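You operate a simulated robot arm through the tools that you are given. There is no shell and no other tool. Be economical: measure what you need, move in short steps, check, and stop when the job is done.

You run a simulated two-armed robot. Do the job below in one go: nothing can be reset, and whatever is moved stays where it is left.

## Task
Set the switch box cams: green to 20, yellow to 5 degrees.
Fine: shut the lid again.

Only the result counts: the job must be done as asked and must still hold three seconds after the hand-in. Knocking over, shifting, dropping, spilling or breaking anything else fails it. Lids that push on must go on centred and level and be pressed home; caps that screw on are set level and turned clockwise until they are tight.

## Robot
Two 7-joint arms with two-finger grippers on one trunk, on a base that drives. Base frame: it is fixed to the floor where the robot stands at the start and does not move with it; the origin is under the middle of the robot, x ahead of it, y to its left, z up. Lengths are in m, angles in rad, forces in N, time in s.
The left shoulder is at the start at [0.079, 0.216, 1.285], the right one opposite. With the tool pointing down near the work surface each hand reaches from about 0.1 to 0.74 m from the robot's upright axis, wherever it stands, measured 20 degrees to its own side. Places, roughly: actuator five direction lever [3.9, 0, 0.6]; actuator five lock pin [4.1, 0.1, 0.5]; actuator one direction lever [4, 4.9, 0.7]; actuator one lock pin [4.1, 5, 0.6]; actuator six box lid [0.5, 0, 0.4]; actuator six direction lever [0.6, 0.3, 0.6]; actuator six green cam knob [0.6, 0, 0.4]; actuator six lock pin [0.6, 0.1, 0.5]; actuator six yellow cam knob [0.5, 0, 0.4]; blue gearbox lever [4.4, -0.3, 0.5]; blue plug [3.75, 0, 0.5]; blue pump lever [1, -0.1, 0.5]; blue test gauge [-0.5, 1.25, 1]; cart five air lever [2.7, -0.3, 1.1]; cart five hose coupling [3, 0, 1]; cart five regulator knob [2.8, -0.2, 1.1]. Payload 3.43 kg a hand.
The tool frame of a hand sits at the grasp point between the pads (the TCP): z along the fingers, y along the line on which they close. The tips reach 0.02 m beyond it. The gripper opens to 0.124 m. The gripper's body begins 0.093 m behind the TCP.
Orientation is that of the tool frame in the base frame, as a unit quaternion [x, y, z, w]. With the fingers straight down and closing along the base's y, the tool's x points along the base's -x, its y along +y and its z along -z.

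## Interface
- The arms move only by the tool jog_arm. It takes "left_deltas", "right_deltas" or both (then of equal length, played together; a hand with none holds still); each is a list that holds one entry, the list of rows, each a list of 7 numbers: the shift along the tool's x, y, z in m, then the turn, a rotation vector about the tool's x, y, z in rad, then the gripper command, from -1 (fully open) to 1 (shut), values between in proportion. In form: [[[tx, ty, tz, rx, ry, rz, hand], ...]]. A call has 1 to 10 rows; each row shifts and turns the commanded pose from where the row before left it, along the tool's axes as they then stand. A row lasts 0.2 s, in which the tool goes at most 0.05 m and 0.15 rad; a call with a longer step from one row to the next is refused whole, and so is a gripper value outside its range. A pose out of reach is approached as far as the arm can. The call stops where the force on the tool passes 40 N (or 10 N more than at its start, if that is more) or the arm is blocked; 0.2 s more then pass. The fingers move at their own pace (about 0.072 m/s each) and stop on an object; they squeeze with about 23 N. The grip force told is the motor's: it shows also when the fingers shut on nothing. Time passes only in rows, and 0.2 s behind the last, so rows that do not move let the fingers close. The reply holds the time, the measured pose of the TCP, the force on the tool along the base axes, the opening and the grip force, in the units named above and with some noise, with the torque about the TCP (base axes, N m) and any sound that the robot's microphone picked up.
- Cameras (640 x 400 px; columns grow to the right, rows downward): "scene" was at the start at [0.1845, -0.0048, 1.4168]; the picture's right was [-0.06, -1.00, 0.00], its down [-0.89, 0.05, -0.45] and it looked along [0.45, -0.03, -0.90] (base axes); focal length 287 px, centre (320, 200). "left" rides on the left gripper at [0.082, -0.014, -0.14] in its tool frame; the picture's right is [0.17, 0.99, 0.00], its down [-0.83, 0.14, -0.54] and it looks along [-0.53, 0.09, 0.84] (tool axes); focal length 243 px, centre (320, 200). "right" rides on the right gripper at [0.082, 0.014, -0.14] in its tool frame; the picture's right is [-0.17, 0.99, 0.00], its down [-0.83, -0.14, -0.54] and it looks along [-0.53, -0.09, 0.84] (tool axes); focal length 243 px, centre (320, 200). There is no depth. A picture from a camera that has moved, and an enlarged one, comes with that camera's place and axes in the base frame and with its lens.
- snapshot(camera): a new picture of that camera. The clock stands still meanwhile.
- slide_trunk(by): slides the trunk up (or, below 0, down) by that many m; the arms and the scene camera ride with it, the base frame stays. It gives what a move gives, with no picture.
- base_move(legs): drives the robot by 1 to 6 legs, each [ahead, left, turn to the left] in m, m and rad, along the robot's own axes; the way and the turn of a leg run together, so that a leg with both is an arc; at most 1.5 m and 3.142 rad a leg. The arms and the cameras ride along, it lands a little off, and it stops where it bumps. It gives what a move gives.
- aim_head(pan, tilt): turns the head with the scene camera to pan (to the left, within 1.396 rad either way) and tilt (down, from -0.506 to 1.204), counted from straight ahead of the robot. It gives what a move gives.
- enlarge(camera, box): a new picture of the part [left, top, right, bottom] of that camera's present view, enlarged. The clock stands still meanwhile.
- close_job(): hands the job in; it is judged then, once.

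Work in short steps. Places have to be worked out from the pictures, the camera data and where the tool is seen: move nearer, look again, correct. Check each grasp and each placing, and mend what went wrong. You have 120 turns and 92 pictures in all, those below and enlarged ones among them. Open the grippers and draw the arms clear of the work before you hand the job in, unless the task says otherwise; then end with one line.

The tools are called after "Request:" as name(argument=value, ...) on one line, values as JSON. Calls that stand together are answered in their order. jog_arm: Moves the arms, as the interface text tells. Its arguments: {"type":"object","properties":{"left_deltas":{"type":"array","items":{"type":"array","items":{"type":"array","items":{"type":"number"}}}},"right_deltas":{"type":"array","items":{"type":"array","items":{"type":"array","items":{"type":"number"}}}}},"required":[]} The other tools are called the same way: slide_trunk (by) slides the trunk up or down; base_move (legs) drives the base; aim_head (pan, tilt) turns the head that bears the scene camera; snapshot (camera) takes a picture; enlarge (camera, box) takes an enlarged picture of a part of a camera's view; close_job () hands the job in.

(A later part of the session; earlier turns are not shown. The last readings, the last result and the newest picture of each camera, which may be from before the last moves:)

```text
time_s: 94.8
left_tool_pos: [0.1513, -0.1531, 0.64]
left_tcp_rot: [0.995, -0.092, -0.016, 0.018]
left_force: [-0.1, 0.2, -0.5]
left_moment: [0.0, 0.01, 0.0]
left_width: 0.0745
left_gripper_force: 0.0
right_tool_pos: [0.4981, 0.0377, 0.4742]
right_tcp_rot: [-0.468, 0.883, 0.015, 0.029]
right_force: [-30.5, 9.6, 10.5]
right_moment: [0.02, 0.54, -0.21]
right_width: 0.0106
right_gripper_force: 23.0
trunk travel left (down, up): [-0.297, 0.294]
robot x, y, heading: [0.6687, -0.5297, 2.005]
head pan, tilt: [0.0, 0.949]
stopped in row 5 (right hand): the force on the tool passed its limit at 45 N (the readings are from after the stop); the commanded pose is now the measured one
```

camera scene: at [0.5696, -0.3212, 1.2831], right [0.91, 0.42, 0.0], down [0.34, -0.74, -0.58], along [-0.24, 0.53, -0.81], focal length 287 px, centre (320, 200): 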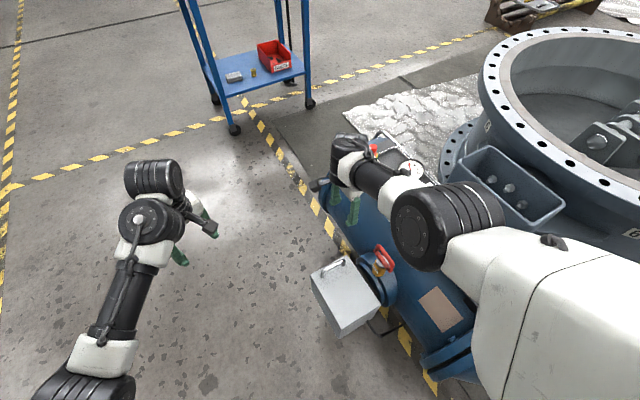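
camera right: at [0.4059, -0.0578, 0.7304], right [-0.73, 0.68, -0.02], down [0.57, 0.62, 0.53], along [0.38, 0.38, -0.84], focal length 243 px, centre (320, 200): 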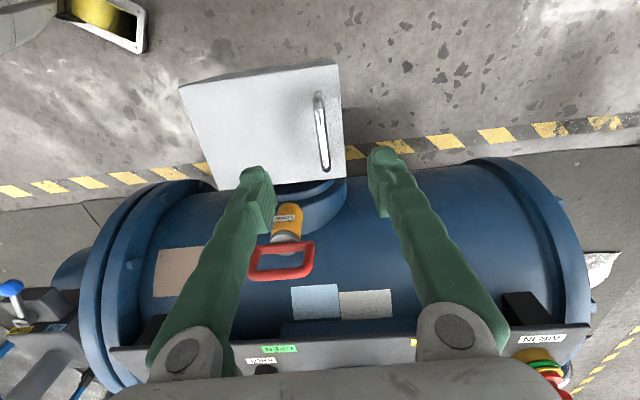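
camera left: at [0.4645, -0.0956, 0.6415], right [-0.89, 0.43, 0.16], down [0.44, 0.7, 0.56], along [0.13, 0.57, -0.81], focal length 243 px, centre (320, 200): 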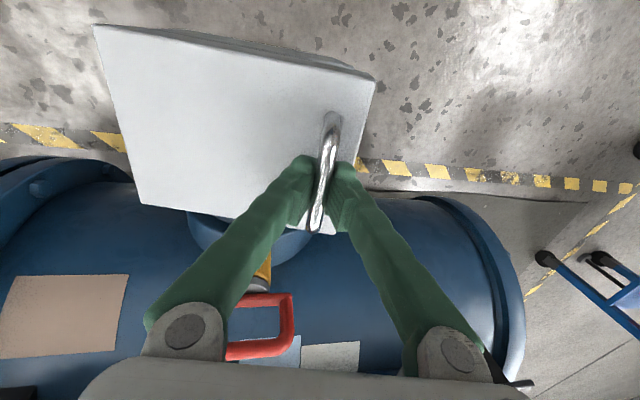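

Again blocked and shifted; I look at what the right arm touches.

Request:
snapshot(camera="scene")

Request:
snapshot(camera="left")

```text
39 pictures are left
camera scene: at [0.5666, -0.3222, 1.2833], right [0.91, 0.42, 0.0], down [0.34, -0.74, -0.58], along [-0.24, 0.53, -0.81], focal length 287 px, centre (320, 200)
```

scene: 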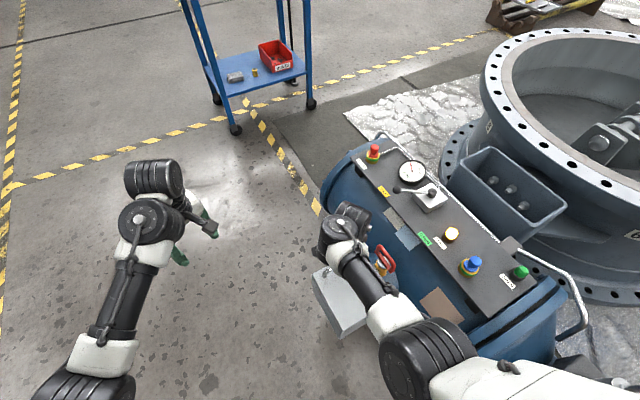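

```text
38 pictures are left
camera left: at [0.2405, -0.1497, 0.7758], right [-0.02, -1.0, 0.03], down [-0.82, 0.03, 0.57], along [-0.57, -0.02, -0.82], focal length 243 px, centre (320, 200)
```

left: 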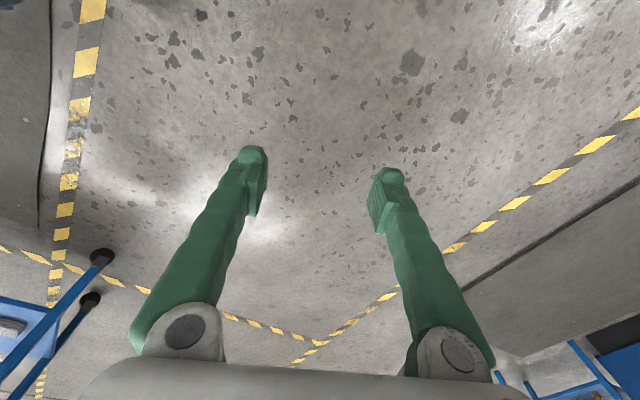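

The right forearm lies over the actuator, so this stance is poor for it. New insight: lid's balance point is ~75°, and the left arm from the first side handled it well; only the base was too far. I release, lift, back off and return there, standing closer.

Request:
jog_arm(right_deltas=[[[0, 0, 0, 0, 0, 0, 0.3], [0, 0, 0, 0, 0, 0, -0.1], [0, 0, 0, 0, 0, 0, -0.1], [0, 0, 0, 0, 0, 0, -0.1]]])

Request:
slide_trunk(by=0.1)

Request:
base_move(legs=[[-0.3, 0, 0]])

Request:
snapshot(camera="scene")

```text
time_s: 95.8
left_tool_pos: [0.1529, -0.1536, 0.6397]
left_tcp_rot: [0.995, -0.092, -0.018, 0.018]
left_force: [-0.3, -0.8, 0.7]
left_moment: [0.01, 0.02, -0.02]
left_width: 0.0741
left_gripper_force: 0.0
right_tool_pos: [0.5019, 0.0327, 0.4677]
right_tcp_rot: [-0.466, 0.884, 0.008, 0.028]
right_force: [-0.6, 0.1, -0.4]
right_moment: [-0.04, 0.0, 0.04]
right_width: 0.0682
right_gripper_force: 0.1
trunk travel left (down, up): [-0.297, 0.294]
robot x, y, heading: [0.6632, -0.5295, 1.999]
head pan, tilt: [0.0, 0.949]
```

```text
time_s: 97.1
left_tool_pos: [0.1552, -0.1537, 0.7383]
left_tcp_rot: [0.995, -0.093, -0.017, 0.018]
left_force: [-0.6, -0.4, -0.1]
left_moment: [-0.03, -0.02, 0.01]
left_width: 0.0744
left_gripper_force: 0.2
right_tool_pos: [0.5398, 0.061, 0.5632]
right_tcp_rot: [-0.456, 0.888, 0.011, 0.057]
right_force: [0.3, 0.1, -0.1]
right_moment: [0.01, 0.02, 0.01]
right_width: 0.0681
right_gripper_force: 0.1
trunk travel left (down, up): [-0.397, 0.194]
robot x, y, heading: [0.6666, -0.527, 1.997]
head pan, tilt: [0.0, 0.949]
```

```text
time_s: 99.5
left_tool_pos: [0.2795, -0.4233, 0.74]
left_tcp_rot: [0.995, -0.094, -0.018, 0.017]
left_force: [-0.6, -0.7, 0.3]
left_moment: [-0.01, 0.02, -0.01]
left_width: 0.0742
left_gripper_force: 0.0
right_tool_pos: [0.6668, -0.2101, 0.5613]
right_tcp_rot: [-0.454, 0.889, 0.01, 0.057]
right_force: [0.0, -0.6, 0.2]
right_moment: [0.01, -0.03, 0.01]
right_width: 0.0684
right_gripper_force: 0.2
trunk travel left (down, up): [-0.397, 0.194]
robot x, y, heading: [0.7912, -0.7992, 2.002]
head pan, tilt: [0.0, 0.949]
```

```text
37 pictures are left
camera scene: at [0.7041, -0.6149, 1.3818], right [0.91, 0.42, 0.0], down [0.34, -0.74, -0.58], along [-0.24, 0.53, -0.81], focal length 287 px, centre (320, 200)
```

scene: 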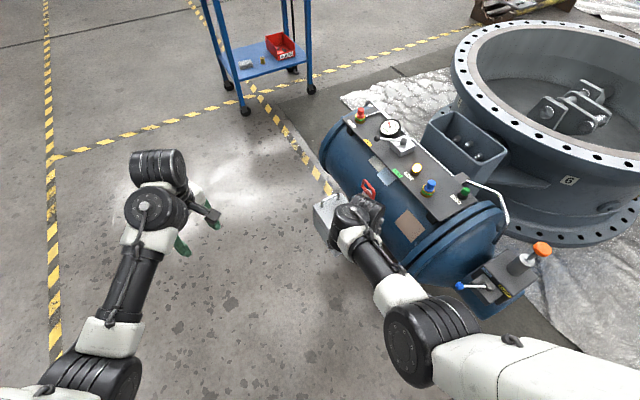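

All intact. I back a bit more, turn to heading 0 and go back to the near side, stopping short to check.

Request:
base_move(legs=[[-0.2, 0, 0], [0, 0, -2.0], [-0.91, 0, 0], [0, 0.45, 0]])

Request:
snapshot(camera="scene")

```text
time_s: 119.6
left_tool_pos: [0.523, -0.2231, 0.7406]
left_tcp_rot: [-0.455, 0.89, 0.024, 0.005]
left_force: [-1.1, 0.4, -0.1]
left_moment: [-0.03, 0.0, -0.01]
left_width: 0.0743
left_gripper_force: 0.0
right_tool_pos: [0.5526, -0.6687, 0.5619]
right_tcp_rot: [0.505, 0.861, -0.044, 0.039]
right_force: [0.4, 0.3, 0.9]
right_moment: [0.0, 0.01, 0.02]
right_width: 0.0682
right_gripper_force: 0.1
trunk travel left (down, up): [-0.397, 0.194]
robot x, y, heading: [-0.0376, -0.5269, -0.007]
head pan, tilt: [0.0, 0.949]
```

```text
36 pictures are left
camera scene: at [0.1728, -0.5289, 1.3817], right [0.0, -1.0, 0.0], down [-0.81, 0.0, -0.58], along [0.58, 0.0, -0.81], focal length 287 px, centre (320, 200)
```

scene: 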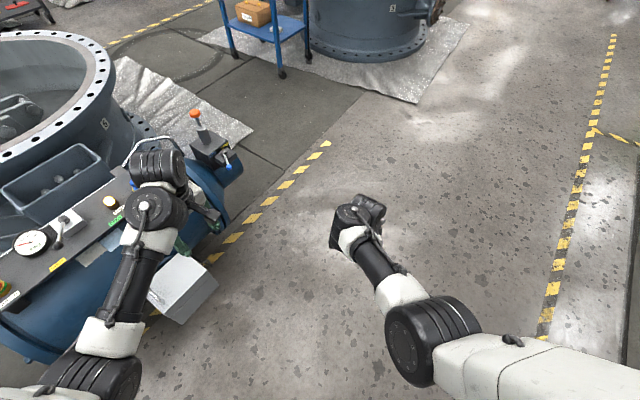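

I shift 0.25 m left and lower the trunk 0.11 m, back to the earlier working height.

Request:
base_move(legs=[[0, 0.25, 0]])

Request:
slide_trunk(by=-0.11)

```text
time_s: 123.6
left_tool_pos: [0.523, 0.0307, 0.7405]
left_tcp_rot: [-0.457, 0.889, 0.024, 0.005]
left_force: [0.3, 0.2, 0.6]
left_moment: [0.01, 0.02, 0.01]
left_width: 0.0744
left_gripper_force: 0.0
right_tool_pos: [0.5534, -0.4162, 0.561]
right_tcp_rot: [0.505, 0.861, -0.045, 0.039]
right_force: [-0.1, -0.5, 0.3]
right_moment: [0.0, -0.01, 0.0]
right_width: 0.068
right_gripper_force: 0.2
trunk travel left (down, up): [-0.397, 0.194]
robot x, y, heading: [-0.034, -0.2762, -0.001]
head pan, tilt: [0.0, 0.949]
```

```text
time_s: 125.0
left_tool_pos: [0.523, 0.0298, 0.6303]
left_tcp_rot: [-0.457, 0.889, 0.024, 0.006]
left_force: [1.0, 0.8, -0.1]
left_moment: [0.01, -0.02, -0.01]
left_width: 0.0745
left_gripper_force: 0.0
right_tool_pos: [0.5554, -0.4827, 0.4403]
right_tcp_rot: [0.508, 0.855, -0.083, 0.062]
right_force: [0.1, 0.4, 0.8]
right_moment: [-0.02, 0.03, -0.01]
right_width: 0.0684
right_gripper_force: 0.0
trunk travel left (down, up): [-0.287, 0.304]
robot x, y, heading: [-0.0343, -0.2743, -0.002]
head pan, tilt: [0.0, 0.949]
```

I move over the handle, level the hand, and look.

Request:
jog_arm(left_deltas=[[[0.02, 0.011, 0, 0.037, 0.033, 0, -0.1], [0.02, 0.01, 0, 0, 0, 0, -0.1], [0.018, 0.01, 0.01, 0, 0, 0, -0.1], [0, 0, 0.02, 0, 0, 0, -0.1], [0, 0, 0.02, 0, 0, 0, -0.1], [0, 0, 0, 0, 0, 0, -0.1]]])

Request:
snapshot(camera="left")

```text
time_s: 126.4
left_tool_pos: [0.4643, 0.0016, 0.5787]
left_tcp_rot: [-0.456, 0.89, -0.001, 0.0]
left_force: [0.3, 0.1, -0.8]
left_moment: [-0.02, -0.01, -0.01]
left_width: 0.0683
left_gripper_force: 0.0
right_tool_pos: [0.5616, -0.4848, 0.4447]
right_tcp_rot: [0.51, 0.854, -0.082, 0.065]
right_force: [-0.8, 0.4, 0.1]
right_moment: [0.03, -0.04, 0.0]
right_width: 0.0682
right_gripper_force: 0.1
trunk travel left (down, up): [-0.287, 0.304]
robot x, y, heading: [-0.0311, -0.2753, -0.005]
head pan, tilt: [0.0, 0.949]
```

```text
35 pictures are left
camera left: at [0.4291, -0.0718, 0.7193], right [-0.9, 0.44, 0.0], down [0.37, 0.76, 0.54], along [0.24, 0.48, -0.84], focal length 243 px, centre (320, 200)
```

left: 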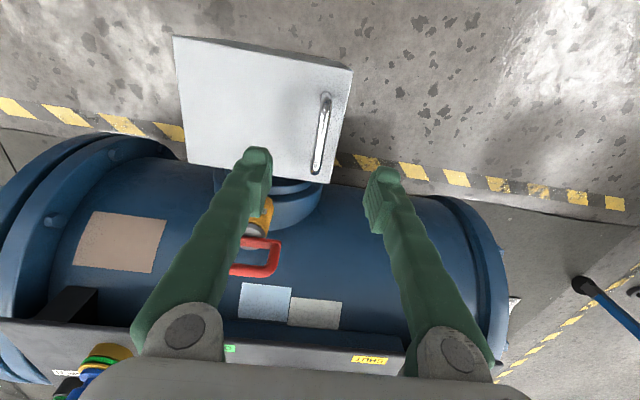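

Well aligned as before. Descend and grip.

Request:
jog_arm(left_deltas=[[[0, 0, 0.018, 0, 0, 0, -0.1], [0, 0, 0.018, 0, 0, 0, -0.1], [0, 0, 0.018, 0, 0, 0, -0.1], [0, 0, 0.018, 0, 0, 0, -0.1], [0, 0, 0.014, 0, 0, 0, -0.1], [0, 0, 0.01, 0, 0, 0, -0.1], [0, 0, 0, 0, 0, 0, 1], [0, 0, 0, 0, 0, 0, 1], [0, 0, 0, 0, 0, 0, 1], [0, 0, 0, 0, 0, 0, 1]]])

```text
time_s: 128.6
left_tool_pos: [0.465, 0.0011, 0.4842]
left_tcp_rot: [-0.457, 0.89, 0.001, -0.002]
left_force: [-0.3, 2.4, 0.2]
left_moment: [0.07, 0.02, -0.91]
left_width: 0.0095
left_gripper_force: 43.6
right_tool_pos: [0.5608, -0.4879, 0.4439]
right_tcp_rot: [0.515, 0.851, -0.081, 0.063]
right_force: [0.4, 0.5, 0.1]
right_moment: [0.01, -0.01, 0.06]
right_width: 0.0681
right_gripper_force: 0.0
trunk travel left (down, up): [-0.287, 0.304]
robot x, y, heading: [-0.0302, -0.2765, -0.007]
head pan, tilt: [0.0, 0.949]
```

Gripped at the bar centre. Refitting the earlier arc gives radius 0.15 m (offsets 0.137 / 0.06). I follow this circle with the hand tilting half as fast.

Request:
jog_arm(left_deltas=[[[0, -0.0061, -0.0132, -0.05, 0, 0, 1], [0, -0.0074, -0.0131, -0.05, 0, 0, 1], [0, -0.0079, -0.0127, -0.05, 0, 0, 1], [0, -0.0087, -0.0123, -0.05, 0, 0, 1], [0, -0.0092, -0.0118, -0.05, 0, 0, 1], [0, 0, 0, 0, 0, 0, 1]]])

```text
time_s: 130.0
left_tool_pos: [0.5036, -0.026, 0.541]
left_tcp_rot: [-0.453, 0.883, 0.11, -0.059]
left_force: [17.7, -14.9, -31.0]
left_moment: [0.17, -0.43, 0.02]
left_width: 0.0091
left_gripper_force: 42.5
right_tool_pos: [0.5598, -0.4892, 0.4418]
right_tcp_rot: [0.515, 0.851, -0.082, 0.062]
right_force: [0.2, 0.7, 0.1]
right_moment: [0.02, 0.01, 0.0]
right_width: 0.0679
right_gripper_force: 0.0
trunk travel left (down, up): [-0.287, 0.304]
robot x, y, heading: [-0.0323, -0.2752, -0.003]
head pan, tilt: [0.0, 0.949]
```

Following well, with radial pull; I ease the path slightly toward the hinge and go on.

Request:
jog_arm(left_deltas=[[[0, -0.0129, -0.0085, -0.05, 0, 0, 1], [0, -0.0107, -0.0102, -0.05, 0, 0, 1], [0, -0.0112, -0.0094, -0.05, 0, 0, 1], [0, 0, 0, 0, 0, 0, 1]]])

Request:
enlarge(camera="scene", box=[100, 120, 380, 330])

```text
time_s: 131.0
left_tool_pos: [0.5347, -0.0489, 0.5587]
left_tcp_rot: [-0.449, 0.871, 0.177, -0.092]
left_force: [-2.3, -0.8, 0.9]
left_moment: [-0.17, 0.11, 0.03]
left_width: 0.006
left_gripper_force: 38.2
right_tool_pos: [0.5614, -0.4895, 0.4421]
right_tcp_rot: [0.514, 0.852, -0.081, 0.063]
right_force: [0.1, 0.0, 0.0]
right_moment: [0.0, 0.02, 0.01]
right_width: 0.0684
right_gripper_force: 0.1
trunk travel left (down, up): [-0.287, 0.304]
robot x, y, heading: [-0.0332, -0.2776, -0.001]
head pan, tilt: [0.0, 0.949]
```

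```text
1.90 times, centred on (240, 225) of scene
camera zoom: at [0.2004, -0.2757, 1.2731], right [0.0, -1.0, 0.0], down [-0.81, 0.0, -0.58], along [0.58, 0.0, -0.81], focal length 547 px, centre (472, 152)
```

zoom: 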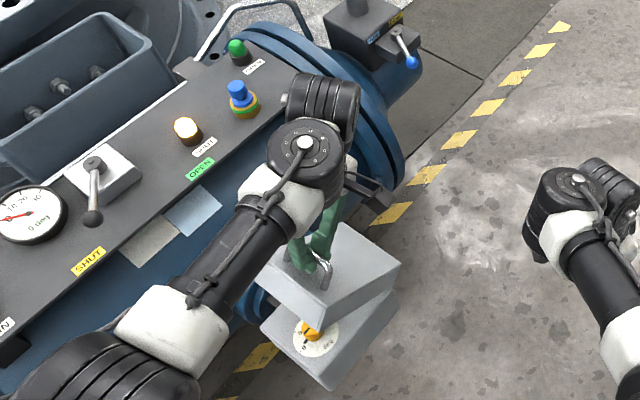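

The lid is at ~45° with almost no stress, hand within reach. Continue along the arc.

Request:
jog_arm(left_deltas=[[[0, -0.0112, -0.0095, -0.04, 0, 0, 1], [0, -0.0122, -0.0083, -0.04, 0, 0, 1], [0, -0.0123, -0.008, 0, 0, 0, 1], [0, 0, 0, 0, 0, 0, 1]]])

```text
time_s: 132.0
left_tool_pos: [0.5703, -0.0745, 0.567]
left_tcp_rot: [-0.444, 0.864, 0.21, -0.109]
left_force: [0.2, 2.3, 6.4]
left_moment: [0.11, -0.1, -0.2]
left_width: 0.0062
left_gripper_force: 35.9
right_tool_pos: [0.5607, -0.4884, 0.4434]
right_tcp_rot: [0.514, 0.852, -0.081, 0.064]
right_force: [0.3, -0.5, 0.0]
right_moment: [-0.01, -0.01, 0.02]
right_width: 0.0683
right_gripper_force: 0.1
trunk travel left (down, up): [-0.287, 0.304]
robot x, y, heading: [-0.0356, -0.2738, -0.003]
head pan, tilt: [0.0, 0.949]
```

Good, forces stay small. Continue three more steps.

Request:
jog_arm(left_deltas=[[[0, -0.013, -0.0075, 0, 0, 0, 1], [0, -0.0137, -0.006, 0, 0, 0, 1], [0, -0.0142, -0.0045, 0, 0, 0, 1], [0, 0, 0, 0, 0, 0, 1]]])

Request:
enlarge(camera="scene", box=[100, 120, 380, 330])

```text
time_s: 132.8
left_tool_pos: [0.6134, -0.1022, 0.5653]
left_tcp_rot: [-0.446, 0.866, 0.203, -0.1]
left_force: [0.3, 1.4, -6.6]
left_moment: [-0.06, 0.0, -0.12]
left_width: 0.0061
left_gripper_force: 33.9
right_tool_pos: [0.5616, -0.4927, 0.4429]
right_tcp_rot: [0.514, 0.851, -0.084, 0.065]
right_force: [-0.6, 0.0, 0.6]
right_moment: [0.03, 0.01, 0.01]
right_width: 0.0683
right_gripper_force: 0.0
trunk travel left (down, up): [-0.287, 0.304]
robot x, y, heading: [-0.0347, -0.2741, -0.005]
head pan, tilt: [0.0, 0.949]
stopped in row 4 (left hand): the force on the tool passed its limit at 54 N (the readings are from after the stop); the commanded pose is now the measured one
```

```text
1.90 times, centred on (240, 225) of scene
camera zoom: at [0.2011, -0.2764, 1.2729], right [0.0, -1.0, 0.0], down [-0.81, 0.0, -0.58], along [0.58, 0.0, -0.81], focal length 547 px, centre (472, 152)
```

zoom: 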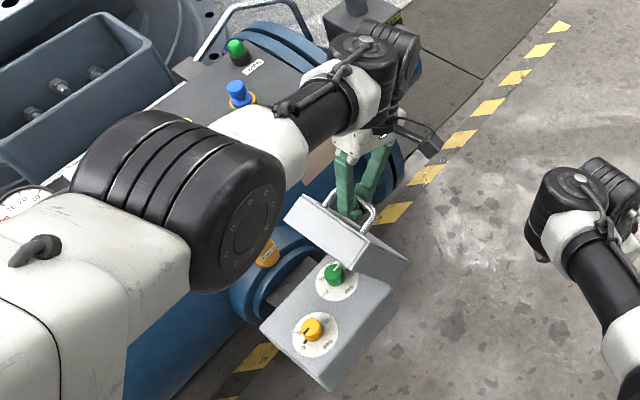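

The lid stands ~75–80° and both dials are visible. Two more steps to pass the balance point.

Request:
jog_arm(left_deltas=[[[0, -0.0075, -0.0015, 0, 0, 0, 1], [0, -0.0075, -0.001, 0, 0, 0, 1], [0, -0.0075, -0.0005, 0, 0, 0, 1], [0, -0.0075, 0, 0, 0, 0, 1], [0, 0, 0, 0, 0, 0, 1]]])

Request:
enlarge(camera="scene", box=[180, 160, 340, 330])

```text
time_s: 134.0
left_tool_pos: [0.613, -0.106, 0.5653]
left_tcp_rot: [-0.445, 0.866, 0.203, -0.099]
left_force: [7.1, 13.5, -14.2]
left_moment: [-0.05, 0.12, -0.01]
left_width: 0.0056
left_gripper_force: 34.7
left hand out of reach, approached as far as the arm can: row 1, 2, 3, 4
right_tool_pos: [0.5605, -0.4928, 0.4425]
right_tcp_rot: [0.515, 0.851, -0.083, 0.064]
right_force: [-0.3, -0.3, -0.5]
right_moment: [0.02, -0.01, 0.03]
right_width: 0.0683
right_gripper_force: 0.0
trunk travel left (down, up): [-0.287, 0.304]
robot x, y, heading: [-0.0362, -0.2738, -0.007]
head pan, tilt: [0.0, 0.949]
```

```text
2.35 times, centred on (260, 245) of scene
camera zoom: at [0.2022, -0.2747, 1.2727], right [0.0, -1.0, 0.0], down [-0.81, 0.0, -0.58], along [0.58, 0.0, -0.81], focal length 676 px, centre (461, 94)
```

zoom: 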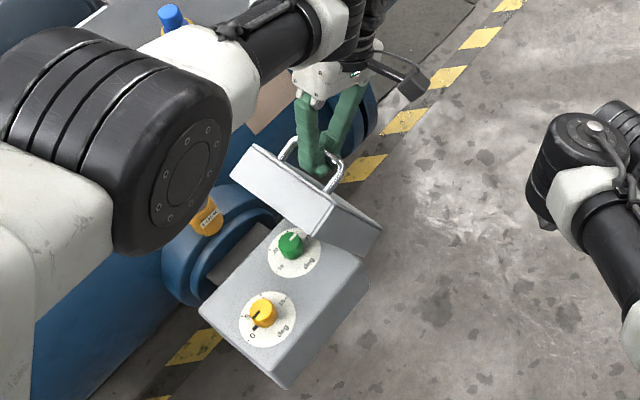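

The left arm is again at its limit, so I use the base instead: creep along the opening direction in small legs, with small trunk drops to follow the arc.

Request:
base_move(legs=[[0.017, -0.011, 0]])

Request:
slide_trunk(by=-0.007)

Request:
base_move(legs=[[0.017, -0.011, 0]])

Request:
slide_trunk(by=-0.009)

Request:
enlarge(camera="scene", box=[180, 160, 340, 330])

```text
time_s: 134.8
left_tool_pos: [0.6281, -0.1167, 0.5631]
left_tcp_rot: [-0.445, 0.866, 0.205, -0.102]
left_force: [-6.3, 8.9, -36.6]
left_moment: [-0.29, 0.34, 0.05]
left_width: 0.0057
left_gripper_force: 34.5
right_tool_pos: [0.5787, -0.5035, 0.442]
right_tcp_rot: [0.515, 0.851, -0.084, 0.064]
right_force: [0.2, -0.7, -0.4]
right_moment: [0.03, 0.02, 0.0]
right_width: 0.0682
right_gripper_force: 0.0
trunk travel left (down, up): [-0.287, 0.304]
robot x, y, heading: [-0.0177, -0.2854, -0.008]
head pan, tilt: [0.0, 0.949]
```

```text
time_s: 135.6
left_tool_pos: [0.6272, -0.117, 0.5581]
left_tcp_rot: [-0.445, 0.866, 0.204, -0.101]
left_force: [0.1, 0.3, 0.5]
left_moment: [0.0, -0.01, -0.02]
left_width: 0.0
left_gripper_force: 34.1
right_tool_pos: [0.6001, -0.5481, 0.4508]
right_tcp_rot: [0.469, 0.866, -0.127, 0.121]
right_force: [0.0, 0.9, 0.0]
right_moment: [-0.03, -0.01, 0.0]
right_width: 0.0682
right_gripper_force: 0.1
trunk travel left (down, up): [-0.28, 0.311]
robot x, y, heading: [-0.0171, -0.2895, -0.007]
head pan, tilt: [0.0, 0.949]
stopped: the arm was blocked; the commanded pose is now the measured one
```

```text
time_s: 136.4
left_tool_pos: [0.6431, -0.1291, 0.556]
left_tcp_rot: [-0.445, 0.866, 0.205, -0.103]
left_force: [-10.8, -0.2, -19.7]
left_moment: [-0.01, 0.09, 0.04]
left_width: 0.0059
left_gripper_force: 34.6
right_tool_pos: [0.619, -0.5597, 0.4493]
right_tcp_rot: [0.47, 0.866, -0.126, 0.118]
right_force: [0.0, -0.6, 0.3]
right_moment: [0.01, 0.02, 0.02]
right_width: 0.0685
right_gripper_force: 0.1
trunk travel left (down, up): [-0.28, 0.311]
robot x, y, heading: [-0.0018, -0.2978, -0.006]
head pan, tilt: [0.0, 0.949]
```

```text
time_s: 137.1
left_tool_pos: [0.6422, -0.1279, 0.5483]
left_tcp_rot: [-0.445, 0.865, 0.205, -0.103]
left_force: [0.0, -0.8, 0.0]
left_moment: [0.01, 0.0, -0.02]
left_width: 0.0
left_gripper_force: 34.5
right_tool_pos: [0.6525, -0.5806, 0.4678]
right_tcp_rot: [0.404, 0.881, -0.165, 0.183]
right_force: [0.1, 0.0, -0.9]
right_moment: [0.01, -0.02, -0.02]
right_width: 0.0683
right_gripper_force: 0.0
trunk travel left (down, up): [-0.271, 0.32]
robot x, y, heading: [-0.0012, -0.2972, -0.003]
head pan, tilt: [0.0, 0.949]
stopped: the arm was blocked; the commanded pose is now the measured one
```

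```text
2.35 times, centred on (260, 245) of scene
camera zoom: at [0.2382, -0.298, 1.2565], right [0.0, -1.0, 0.0], down [-0.81, 0.0, -0.58], along [0.58, 0.0, -0.81], focal length 676 px, centre (461, 94)
```

zoom: 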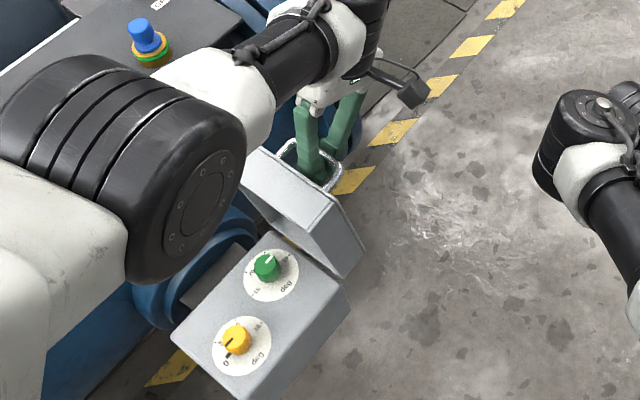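

The lid is now past vertical with both dials exposed, and the grip slipped free of the bar without stress. I draw the closed left hand back along its axis and check that the lid stays.

Request:
jog_arm(left_deltas=[[[0, 0, -0.015, 0, 0, 0, 1], [0, 0, -0.025, 0, 0, 0, 1], [0, 0, -0.03, 0, 0, 0, 1], [0, 0, -0.03, 0, 0, 0, 1]]])

Request:
enlarge(camera="scene", box=[180, 160, 340, 330])

```text
time_s: 137.6
left_tool_pos: [0.6401, -0.1274, 0.5577]
left_tcp_rot: [-0.446, 0.863, 0.211, -0.11]
left_force: [1.5, 7.4, -11.7]
left_moment: [-0.37, 0.21, 0.03]
left_width: 0.0061
left_gripper_force: 34.3
right_tool_pos: [0.6527, -0.5813, 0.4678]
right_tcp_rot: [0.403, 0.881, -0.165, 0.185]
right_force: [0.1, 0.7, -0.9]
right_moment: [0.01, 0.0, 0.03]
right_width: 0.0683
right_gripper_force: 0.1
trunk travel left (down, up): [-0.271, 0.32]
robot x, y, heading: [0.0002, -0.2973, -0.002]
head pan, tilt: [0.0, 0.949]
stopped in row 2 (left hand): the force on the tool passed its limit at 48 N (the readings are from after the stop); the commanded pose is now the measured one
```

```text
2.35 times, centred on (260, 245) of scene
camera zoom: at [0.2384, -0.2975, 1.2564], right [0.0, -1.0, 0.0], down [-0.81, 0.0, -0.58], along [0.58, 0.0, -0.81], focal length 676 px, centre (461, 94)
```

zoom: 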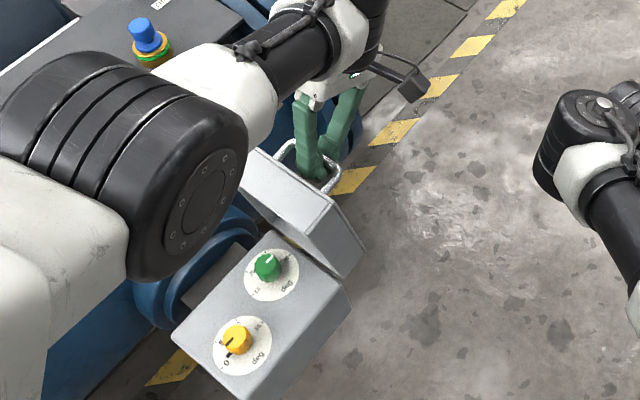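

By geometry the lid is at ~95°, past balance. The bar is still between the pads, so I open the fingers.

Request:
jog_arm(left_deltas=[[[0, 0, 0.003, 0, 0, 0, 0.7], [0, 0, 0, 0, 0, 0, 0.4], [0, 0, 0, 0, 0, 0, 0.2], [0, 0, 0, 0, 0, 0, 0.2]]])

Request:
enlarge(camera="scene", box=[180, 160, 340, 330])

```text
time_s: 138.6
left_tool_pos: [0.6401, -0.1283, 0.5551]
left_tcp_rot: [-0.445, 0.864, 0.21, -0.11]
left_force: [1.2, -0.6, 0.8]
left_moment: [0.03, 0.05, 0.03]
left_width: 0.0493
left_gripper_force: 0.1
right_tool_pos: [0.6525, -0.5817, 0.4671]
right_tcp_rot: [0.403, 0.881, -0.165, 0.185]
right_force: [0.3, 0.3, -0.4]
right_moment: [0.0, 0.0, 0.02]
right_width: 0.0682
right_gripper_force: 0.0
trunk travel left (down, up): [-0.271, 0.32]
robot x, y, heading: [-0.0063, -0.2943, -0.006]
head pan, tilt: [0.0, 0.949]
```

```text
2.35 times, centred on (260, 245) of scene
camera zoom: at [0.2384, -0.2977, 1.2564], right [0.0, -1.0, 0.0], down [-0.81, 0.0, -0.58], along [0.58, 0.0, -0.81], focal length 676 px, centre (461, 94)
```

zoom: 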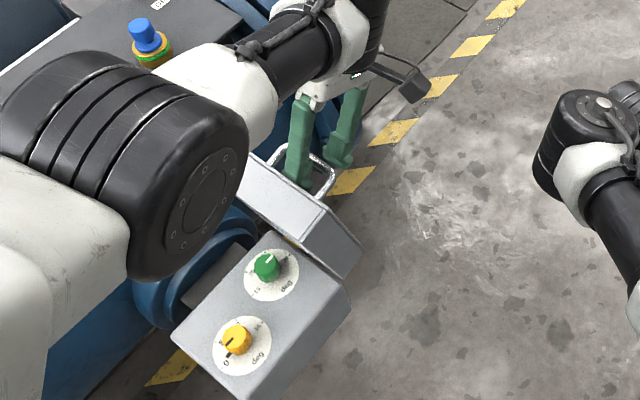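

It stays. I withdraw the left hand along its axis.

Request:
jog_arm(left_deltas=[[[0, 0, -0.015, 0, 0, 0, 0.2], [0, 0, -0.02, 0, 0, 0, 0.2], [0, 0, -0.03, 0, 0, 0, 0.2], [0, 0, -0.03, 0, 0, 0, 0.2], [0, 0, 0, 0, 0, 0, 0.2]]])

Request:
enlarge(camera="scene", box=[180, 160, 340, 330])

```text
time_s: 139.8
left_tool_pos: [0.676, -0.1537, 0.6399]
left_tcp_rot: [-0.445, 0.864, 0.21, -0.11]
left_force: [0.6, 0.1, 0.0]
left_moment: [-0.04, -0.04, 0.0]
left_width: 0.0497
left_gripper_force: 0.0
right_tool_pos: [0.6513, -0.5811, 0.4686]
right_tcp_rot: [0.404, 0.881, -0.165, 0.183]
right_force: [0.4, 0.0, 0.4]
right_moment: [0.0, -0.01, 0.0]
right_width: 0.0684
right_gripper_force: 0.2
trunk travel left (down, up): [-0.271, 0.32]
robot x, y, heading: [-0.0033, -0.2928, 0.002]
head pan, tilt: [0.0, 0.949]
```

```text
2.35 times, centred on (260, 245) of scene
camera zoom: at [0.2385, -0.2975, 1.2564], right [0.0, -1.0, 0.0], down [-0.81, 0.0, -0.58], along [0.58, 0.0, -0.81], focal length 676 px, centre (461, 94)
```

zoom: 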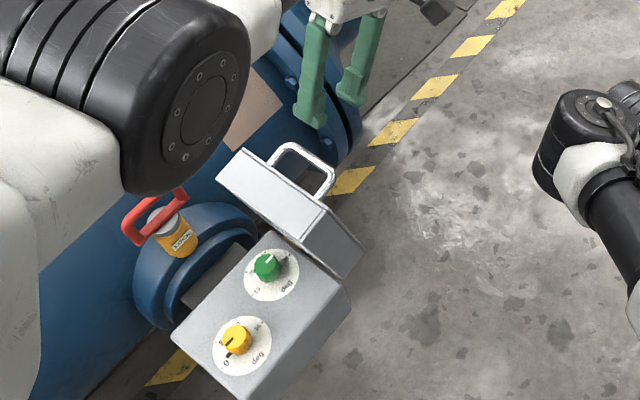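

The lid stays open by itself. Now a close look at the dials.

Request:
enlarge(camera="scene", box=[225, 215, 265, 258])

```text
9.30 times, centred on (245, 236) of scene
camera zoom: at [0.2385, -0.2975, 1.2564], right [0.0, -1.0, 0.0], down [-0.81, 0.0, -0.58], along [0.58, 0.0, -0.81], focal length 2673 px, centre (1018, -140)
```

zoom: 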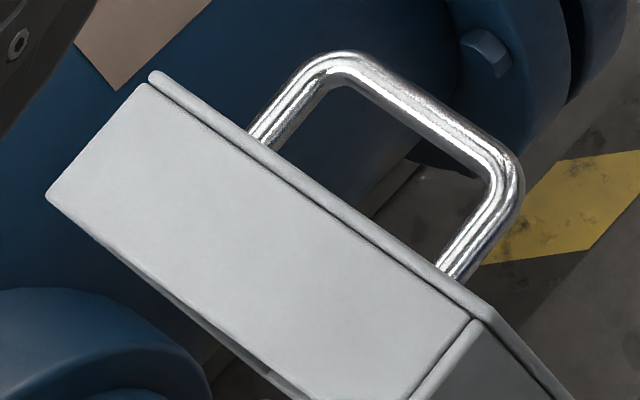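

Request:
enlarge(camera="scene", box=[255, 258, 325, 325])

```text
5.97 times, centred on (290, 292) of scene
camera zoom: at [0.2385, -0.2975, 1.2564], right [0.0, -1.0, 0.0], down [-0.81, 0.0, -0.58], along [0.58, 0.0, -0.81], focal length 1716 px, centre (499, -346)
```

zoom: 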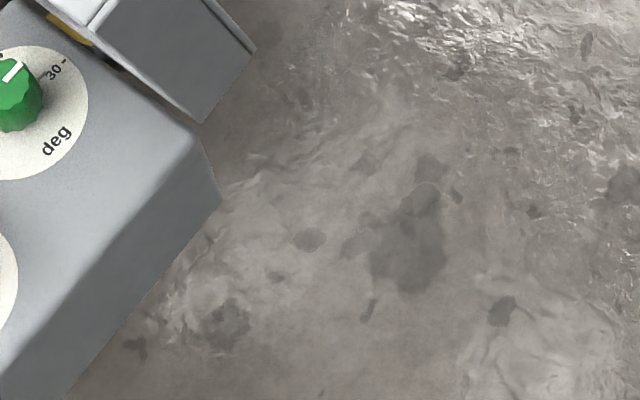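

Request:
enlarge(camera="scene", box=[185, 258, 285, 322])

```text
6.25 times, centred on (235, 290) of scene
camera zoom: at [0.2385, -0.2975, 1.2564], right [0.0, -1.0, 0.0], down [-0.81, 0.0, -0.58], along [0.58, 0.0, -0.81], focal length 1796 px, centre (851, -362)
```

zoom: 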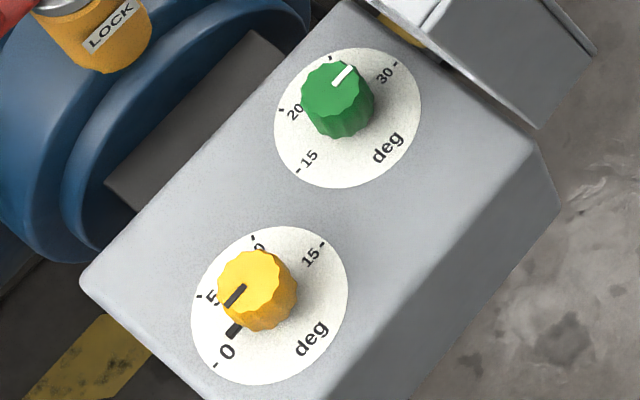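

Now readable: both scales are 60° per 5 (clockwise-increasing); yellow points at ≈0, green at ≈30. So yellow must go 60° clockwise (to 5), green 120° counter-clockwise (to 20). I level the left hand and turn it so the fingers close along the box's width.

Request:
jog_arm(left_deltas=[[[0, 0, -0.005, 0.12, 0, 0, 0.2], [0, 0, -0.005, 0.12, 0, 0, 0.2], [0, 0, -0.005, 0.12, 0, 0, 0.2], [0, 0, -0.005, 0.11, 0, 0, 0.2], [0, 0, 0, 0, 0, 0.14, 0.2], [0, 0, 0, 0, 0, 0.14, 0.2], [0, 0, 0, 0, 0, 0.14, 0.2], [0, 0, 0, 0, 0, 0.14, 0.2], [0, 0, 0, 0, 0, 0.14, 0.2], [0, 0, 0, 0, 0, 0.14, 0.2]]])

Request:
jog_arm(left_deltas=[[[0, 0, 0, 0, 0, 0.14, 0.2], [0, 0, 0, 0, 0, 0.14, 0.2], [0, 0, 0, 0, 0, 0.14, 0.2], [0, 0, 0, 0, 0, 0.14, 0.2], [0, 0, 0, 0, 0, 0.14, 0.2], [0, 0, 0, 0, 0, 0, 0.2]]])

```text
time_s: 142.0
left_tool_pos: [0.687, -0.1588, 0.6557]
left_tcp_rot: [-0.057, 0.998, 0.017, -0.025]
left_force: [0.0, 0.3, 0.0]
left_moment: [0.01, -0.02, 0.03]
left_width: 0.0495
left_gripper_force: 0.2
left hand out of reach, approached as far as the arm can: row 1, 4
right_tool_pos: [0.6523, -0.5795, 0.4679]
right_tcp_rot: [0.404, 0.881, -0.165, 0.184]
right_force: [-0.8, -0.1, -0.3]
right_moment: [-0.01, 0.01, -0.01]
right_width: 0.0683
right_gripper_force: 0.1
trunk travel left (down, up): [-0.271, 0.32]
robot x, y, heading: [-0.0031, -0.2925, -0.004]
head pan, tilt: [0.0, 0.949]
```

```text
time_s: 143.4
left_tool_pos: [0.6859, -0.1582, 0.655]
left_tcp_rot: [0.288, 0.957, 0.007, -0.028]
left_force: [0.7, 1.3, -0.2]
left_moment: [0.02, 0.0, 0.0]
left_width: 0.0497
left_gripper_force: 0.0
right_tool_pos: [0.6529, -0.5807, 0.468]
right_tcp_rot: [0.403, 0.881, -0.165, 0.184]
right_force: [0.4, 0.7, 0.4]
right_moment: [0.03, -0.01, 0.01]
right_width: 0.0683
right_gripper_force: 0.1
trunk travel left (down, up): [-0.271, 0.32]
robot x, y, heading: [-0.0036, -0.2928, 0.002]
head pan, tilt: [0.0, 0.949]
```

Good orientation. I carry the hand over the yellow knob, keeping above the lid's top edge, and level it.

Request:
jog_arm(left_deltas=[[[0.03, -0.002, 0, 0, -0.058, 0, 0.2], [0.036, -0.002, 0, 0, 0, 0, 0.2], [0.036, -0.002, 0, 0, 0, 0, 0.2], [0.036, -0.002, 0, 0, 0, 0, 0.2], [0.036, -0.002, 0, 0, 0, 0, 0.2], [0.036, -0.003, 0.01, 0, 0, 0, 0.2], [0.036, -0.003, 0.02, 0, 0, 0, 0.2], [0, 0, 0.03, 0, 0, 0, 0.2], [0, 0, 0, 0, 0, 0, 0.2]]])

Request:
snapshot(camera="left")

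```text
time_s: 144.0
left_tool_pos: [0.6398, -0.1299, 0.6586]
left_tcp_rot: [0.288, 0.958, 0.0, 0.006]
left_force: [9.8, 3.5, -20.4]
left_moment: [-1.01, -0.02, -0.47]
left_width: 0.0494
left_gripper_force: 0.1
right_tool_pos: [0.6532, -0.5825, 0.4666]
right_tcp_rot: [0.404, 0.88, -0.166, 0.185]
right_force: [-0.3, 0.5, 0.4]
right_moment: [0.03, 0.02, -0.01]
right_width: 0.0682
right_gripper_force: 0.1
trunk travel left (down, up): [-0.271, 0.32]
robot x, y, heading: [-0.0013, -0.2952, -0.001]
head pan, tilt: [0.0, 0.949]
stopped in row 2 (left hand): the force on the tool passed its limit at 86 N (the readings are from after the stop); the commanded pose is now the measured one
```

```text
24 pictures are left
camera left: at [0.5633, -0.0942, 0.7952], right [0.41, 0.91, 0.0], down [0.76, -0.34, 0.55], along [0.5, -0.22, -0.84], focal length 243 px, centre (320, 200)
```

left: 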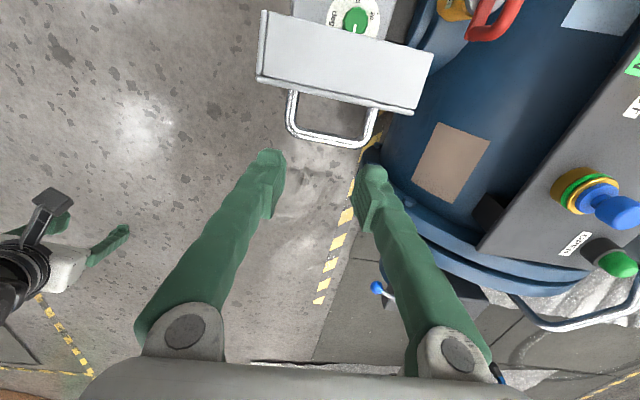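

The hand camera touched its own forearm because the hand is high relative to the shoulder. I raise the trunk 0.12 m and then come over the box lower relative to the shoulder.

Request:
jog_arm(left_deltas=[[[-0.02, 0, 0, 0, 0, 0, 0.2], [-0.01, 0, 0, 0, 0, 0, 0.2]]])

Request:
slide_trunk(by=0.13)

Request:
jog_arm(left_deltas=[[[0, 0, 0.03, 0, 0, 0, 0.2], [0, 0, 0.03, 0, 0, 0, 0.2], [0, 0, 0.03, 0, 0, 0, 0.2], [0, 0, 0.03, 0, 0, 0, 0.2], [0.02, 0, 0, 0, 0, 0, 0.2], [0.03, 0, 0, 0, 0, 0, 0.2], [0.03, 0, 0, 0, 0, 0, 0.2], [0.03, 0, 0, 0, 0, 0, 0.2]]])

```text
time_s: 144.6
left_tool_pos: [0.6647, -0.1473, 0.6552]
left_tcp_rot: [0.286, 0.958, -0.001, 0.004]
left_force: [-0.5, 0.8, 0.1]
left_moment: [0.01, 0.01, 0.01]
left_width: 0.0498
left_gripper_force: 0.1
right_tool_pos: [0.6526, -0.582, 0.4678]
right_tcp_rot: [0.404, 0.88, -0.166, 0.185]
right_force: [-0.5, -0.8, -0.6]
right_moment: [0.03, -0.03, 0.01]
right_width: 0.0682
right_gripper_force: 0.1
trunk travel left (down, up): [-0.271, 0.32]
robot x, y, heading: [0.002, -0.2989, -0.002]
head pan, tilt: [0.0, 0.949]
```

```text
time_s: 146.1
left_tool_pos: [0.6646, -0.1464, 0.7894]
left_tcp_rot: [0.287, 0.958, 0.0, 0.005]
left_force: [-0.8, 0.8, 0.1]
left_moment: [-0.01, 0.04, -0.01]
left_width: 0.0496
left_gripper_force: 0.0
right_tool_pos: [0.6771, -0.6201, 0.6216]
right_tcp_rot: [0.36, 0.88, -0.207, 0.232]
right_force: [-0.7, 0.1, 1.0]
right_moment: [0.02, 0.01, -0.03]
right_width: 0.0684
right_gripper_force: 0.0
trunk travel left (down, up): [-0.402, 0.189]
robot x, y, heading: [0.0011, -0.2931, 0.0]
head pan, tilt: [0.0, 0.949]
stopped: the arm was blocked; the commanded pose is now the measured one
```

```text
time_s: 147.9
left_tool_pos: [0.5737, -0.0868, 0.6683]
left_tcp_rot: [0.287, 0.958, 0.0, 0.006]
left_force: [-0.4, 0.3, 0.3]
left_moment: [0.0, 0.0, 0.01]
left_width: 0.0495
left_gripper_force: 0.1
right_tool_pos: [0.6756, -0.6197, 0.6228]
right_tcp_rot: [0.361, 0.879, -0.207, 0.233]
right_force: [-0.7, 0.0, -0.2]
right_moment: [-0.02, 0.01, 0.0]
right_width: 0.068
right_gripper_force: 0.1
trunk travel left (down, up): [-0.402, 0.189]
robot x, y, heading: [0.0036, -0.2976, 0.002]
head pan, tilt: [0.0, 0.949]
```

Works. On over the yellow knob, pre-turning counter-clockwise 23° for the later clockwise stroke, then look.

Request:
jog_arm(left_deltas=[[[0.03, -0.003, 0, 0, 0, 0, 0.2], [0.03, -0.003, 0, 0, 0, 0, 0.2], [0.03, -0.003, 0, 0, 0, 0, 0.2], [0.028, -0.004, 0, 0, 0, 0, 0.2], [0, 0, 0.025, 0, 0, -0.13, 0.2], [0, 0, 0.025, 0, 0, -0.13, 0.2], [0, 0, 0.025, 0, 0, -0.13, 0.2], [0, 0, 0.02, 0, 0, 0, 0.2], [0, 0, 0, 0, 0, 0, 0.2]]])

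Request:
snapshot(camera="left")

```text
time_s: 149.9
left_tool_pos: [0.47, -0.0327, 0.5719]
left_tcp_rot: [0.097, 0.995, -0.002, 0.005]
left_force: [0.7, 0.2, 0.7]
left_moment: [0.02, 0.03, 0.01]
left_width: 0.0497
left_gripper_force: 0.1
right_tool_pos: [0.6758, -0.6197, 0.6221]
right_tcp_rot: [0.361, 0.879, -0.208, 0.231]
right_force: [0.2, 0.1, -0.5]
right_moment: [-0.02, -0.01, 0.02]
right_width: 0.0681
right_gripper_force: 0.1
trunk travel left (down, up): [-0.402, 0.189]
robot x, y, heading: [-0.0052, -0.3, -0.001]
head pan, tilt: [0.0, 0.949]
```

```text
23 pictures are left
camera left: at [0.3858, -0.0281, 0.7101], right [0.03, 1.0, 0.0], down [0.84, -0.02, 0.55], along [0.55, -0.02, -0.84], focal length 243 px, centre (320, 200)
```

left: 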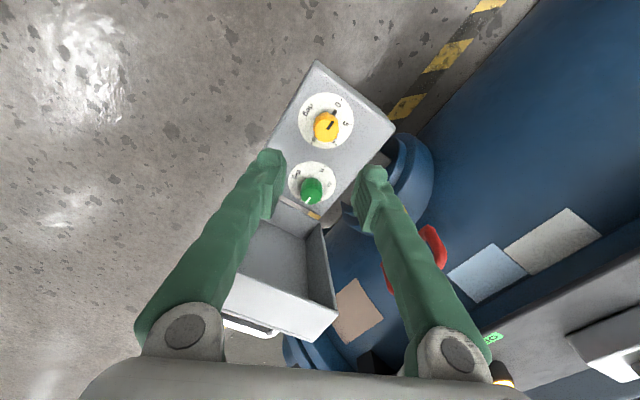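

Triangulating both views: plate z≈0.39, yellow knob top ≈0.415 at about (0.475, -0.0245). I correct and go down to z≈0.47 for a check.

Request:
jog_arm(left_deltas=[[[-0.003, 0.009, 0.02, 0, 0, 0, 0.05], [0, 0, 0.03, 0, 0, 0, 0.05], [0, 0, 0.03, 0, 0, 0, 0.05], [0, 0, 0.02, 0, 0, 0, 0.05], [0, 0, 0, 0, 0, 0, 0.05]]])

Request:
snapshot(camera="left")

```text
time_s: 151.1
left_tool_pos: [0.4759, -0.0255, 0.4716]
left_tcp_rot: [0.096, 0.995, -0.002, 0.004]
left_force: [-0.6, -0.2, -0.4]
left_moment: [-0.01, 0.0, -0.07]
left_width: 0.0589
left_gripper_force: 0.0
right_tool_pos: [0.6759, -0.6209, 0.6211]
right_tcp_rot: [0.36, 0.879, -0.208, 0.232]
right_force: [0.0, -0.4, -0.5]
right_moment: [-0.01, -0.02, 0.01]
right_width: 0.0683
right_gripper_force: 0.1
trunk travel left (down, up): [-0.402, 0.189]
robot x, y, heading: [0.0039, -0.2963, 0.0]
head pan, tilt: [0.0, 0.949]
```

```text
22 pictures are left
camera left: at [0.3914, -0.0212, 0.6099], right [0.03, 1.0, 0.0], down [0.84, -0.02, 0.55], along [0.55, -0.02, -0.84], focal length 243 px, centre (320, 200)
```

left: 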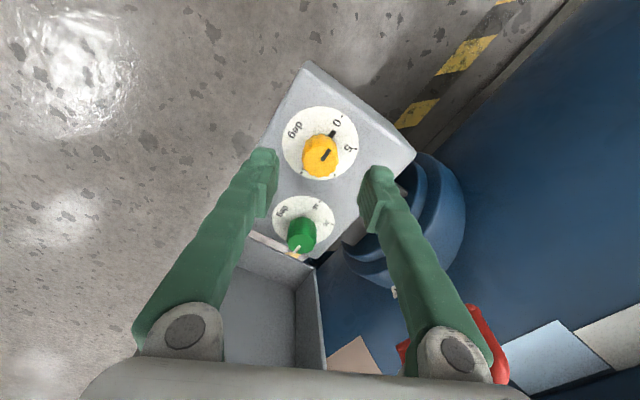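

Centred within 3 mm. I descend to z≈0.418 and close on the knob.

Request:
jog_arm(left_deltas=[[[0.003, 0, 0.015, 0, 0, 0, 0.05], [0, 0, 0.015, 0, 0, 0, 0.05], [0, 0, 0.012, 0, 0, 0, 0.05], [0, 0, 0.01, 0, 0, 0, 0.05], [0, 0, 0, 0, 0, 0, 0.5], [0, 0, 0, 0, 0, 0, 1], [0, 0, 0, 0, 0, 0, 1]]])

Request:
snapshot(camera="left")

```text
time_s: 152.7
left_tool_pos: [0.4722, -0.0238, 0.42]
left_tcp_rot: [0.096, 0.995, -0.002, 0.006]
left_force: [1.4, -4.1, -6.2]
left_moment: [-0.13, -0.33, -0.1]
left_width: 0.0286
left_gripper_force: 45.4
right_tool_pos: [0.6762, -0.6196, 0.6213]
right_tcp_rot: [0.361, 0.879, -0.208, 0.232]
right_force: [0.1, -0.4, -0.5]
right_moment: [0.02, 0.03, 0.01]
right_width: 0.0684
right_gripper_force: 0.0
trunk travel left (down, up): [-0.402, 0.189]
robot x, y, heading: [-0.0006, -0.2953, 0.003]
head pan, tilt: [0.0, 0.949]
```

```text
21 pictures are left
camera left: at [0.3894, -0.0209, 0.5577], right [0.03, 1.0, 0.0], down [0.84, -0.02, 0.55], along [0.55, -0.02, -0.84], focal length 243 px, centre (320, 200)
```

left: 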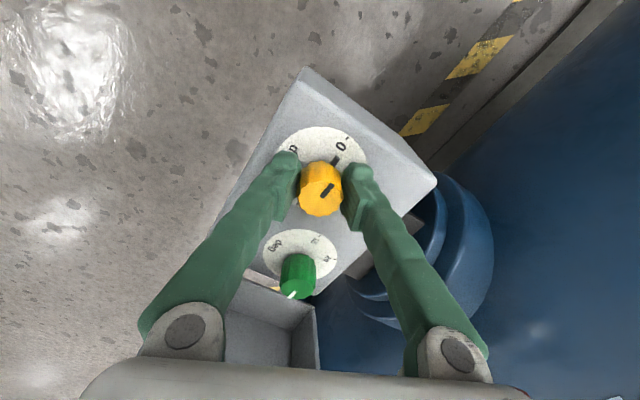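

Gripped (28.6 mm). I turn it clockwise (from above) about 58°.

Request:
jog_arm(left_deltas=[[[0, 0, 0, 0, 0, 0.127, 1], [0, 0, 0, 0, 0, 0.127, 1], [0, 0, 0, 0, 0, 0.127, 1], [0, 0, 0, 0, 0, 0.127, 1], [0, 0, 0, 0, 0, 0.127, 1], [0, 0, 0, 0, 0, 0.127, 1], [0, 0, 0, 0, 0, 0.127, 1], [0, 0, 0, 0, 0, 0.127, 1], [0, 0, 0, 0, 0, 0, 1]]])

Request:
enlarge(camera="left", box=[240, 60, 440, 310])

```text
time_s: 154.7
left_tool_pos: [0.4737, -0.0252, 0.4194]
left_tcp_rot: [0.57, 0.822, 0.002, 0.006]
left_force: [3.5, -11.5, -7.4]
left_moment: [-0.67, -0.24, -0.03]
left_width: 0.0285
left_gripper_force: 44.9
right_tool_pos: [0.6758, -0.6207, 0.6216]
right_tcp_rot: [0.36, 0.879, -0.207, 0.232]
right_force: [0.3, -0.3, 0.1]
right_moment: [0.05, 0.02, -0.01]
right_width: 0.068
right_gripper_force: 0.0
trunk travel left (down, up): [-0.402, 0.189]
robot x, y, heading: [0.0021, -0.2979, -0.001]
head pan, tilt: [0.0, 0.949]
```

```text
1.60 times, centred on (340, 185) of left
camera zoom: at [0.4308, 0.0491, 0.5579], right [0.87, 0.5, 0.01], down [0.42, -0.73, 0.55], along [0.28, -0.47, -0.84], focal length 388 px, centre (288, 224)
```

zoom: 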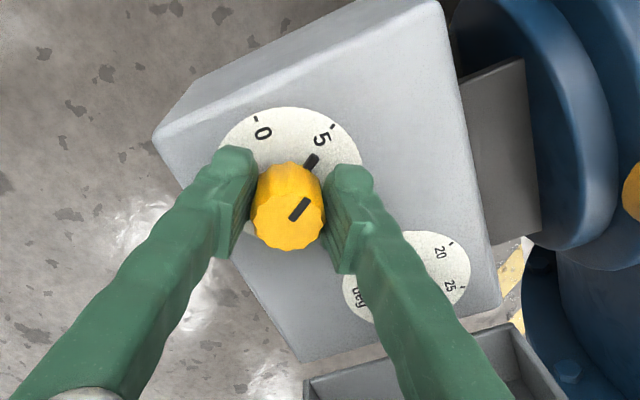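

The pointer is very near 5. I release, rise and check with the sharp scene view.

Request:
jog_arm(left_deltas=[[[0, 0, 0, 0, 0, 0, 0.4], [0, 0, 0, 0, 0, 0, 0.05], [0, 0, -0.02, 0, 0, 0, 0.05], [0, 0, -0.03, 0, 0, 0, 0.05], [0, 0, -0.03, 0, 0, 0, 0.05], [0, 0, -0.03, 0, 0, 0, 0.05], [0, 0, -0.03, 0, 0, 0, 0.05]]])

Request:
enlarge(camera="left", box=[250, 60, 410, 160])

```text
time_s: 156.3
left_tool_pos: [0.4716, -0.023, 0.5598]
left_tcp_rot: [0.569, 0.822, 0.003, 0.005]
left_force: [-0.1, 0.0, -0.1]
left_moment: [0.0, 0.0, -0.02]
left_width: 0.0588
left_gripper_force: 0.0
right_tool_pos: [0.6763, -0.6206, 0.6216]
right_tcp_rot: [0.359, 0.88, -0.206, 0.233]
right_force: [0.4, 0.1, -0.6]
right_moment: [0.02, 0.0, -0.02]
right_width: 0.0677
right_gripper_force: 0.0
trunk travel left (down, up): [-0.402, 0.189]
robot x, y, heading: [-0.0033, -0.2949, -0.002]
head pan, tilt: [0.0, 0.949]
```

```text
4.00 times, centred on (330, 110) of left
camera zoom: at [0.4285, 0.0509, 0.6981], right [0.86, 0.5, 0.01], down [0.42, -0.73, 0.55], along [0.28, -0.47, -0.84], focal length 970 px, centre (280, 560)
```

zoom: 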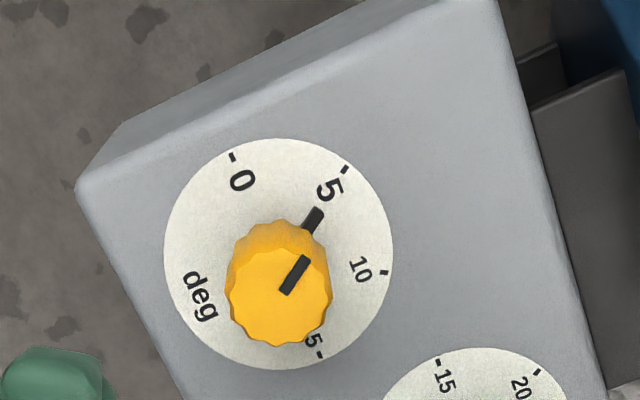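

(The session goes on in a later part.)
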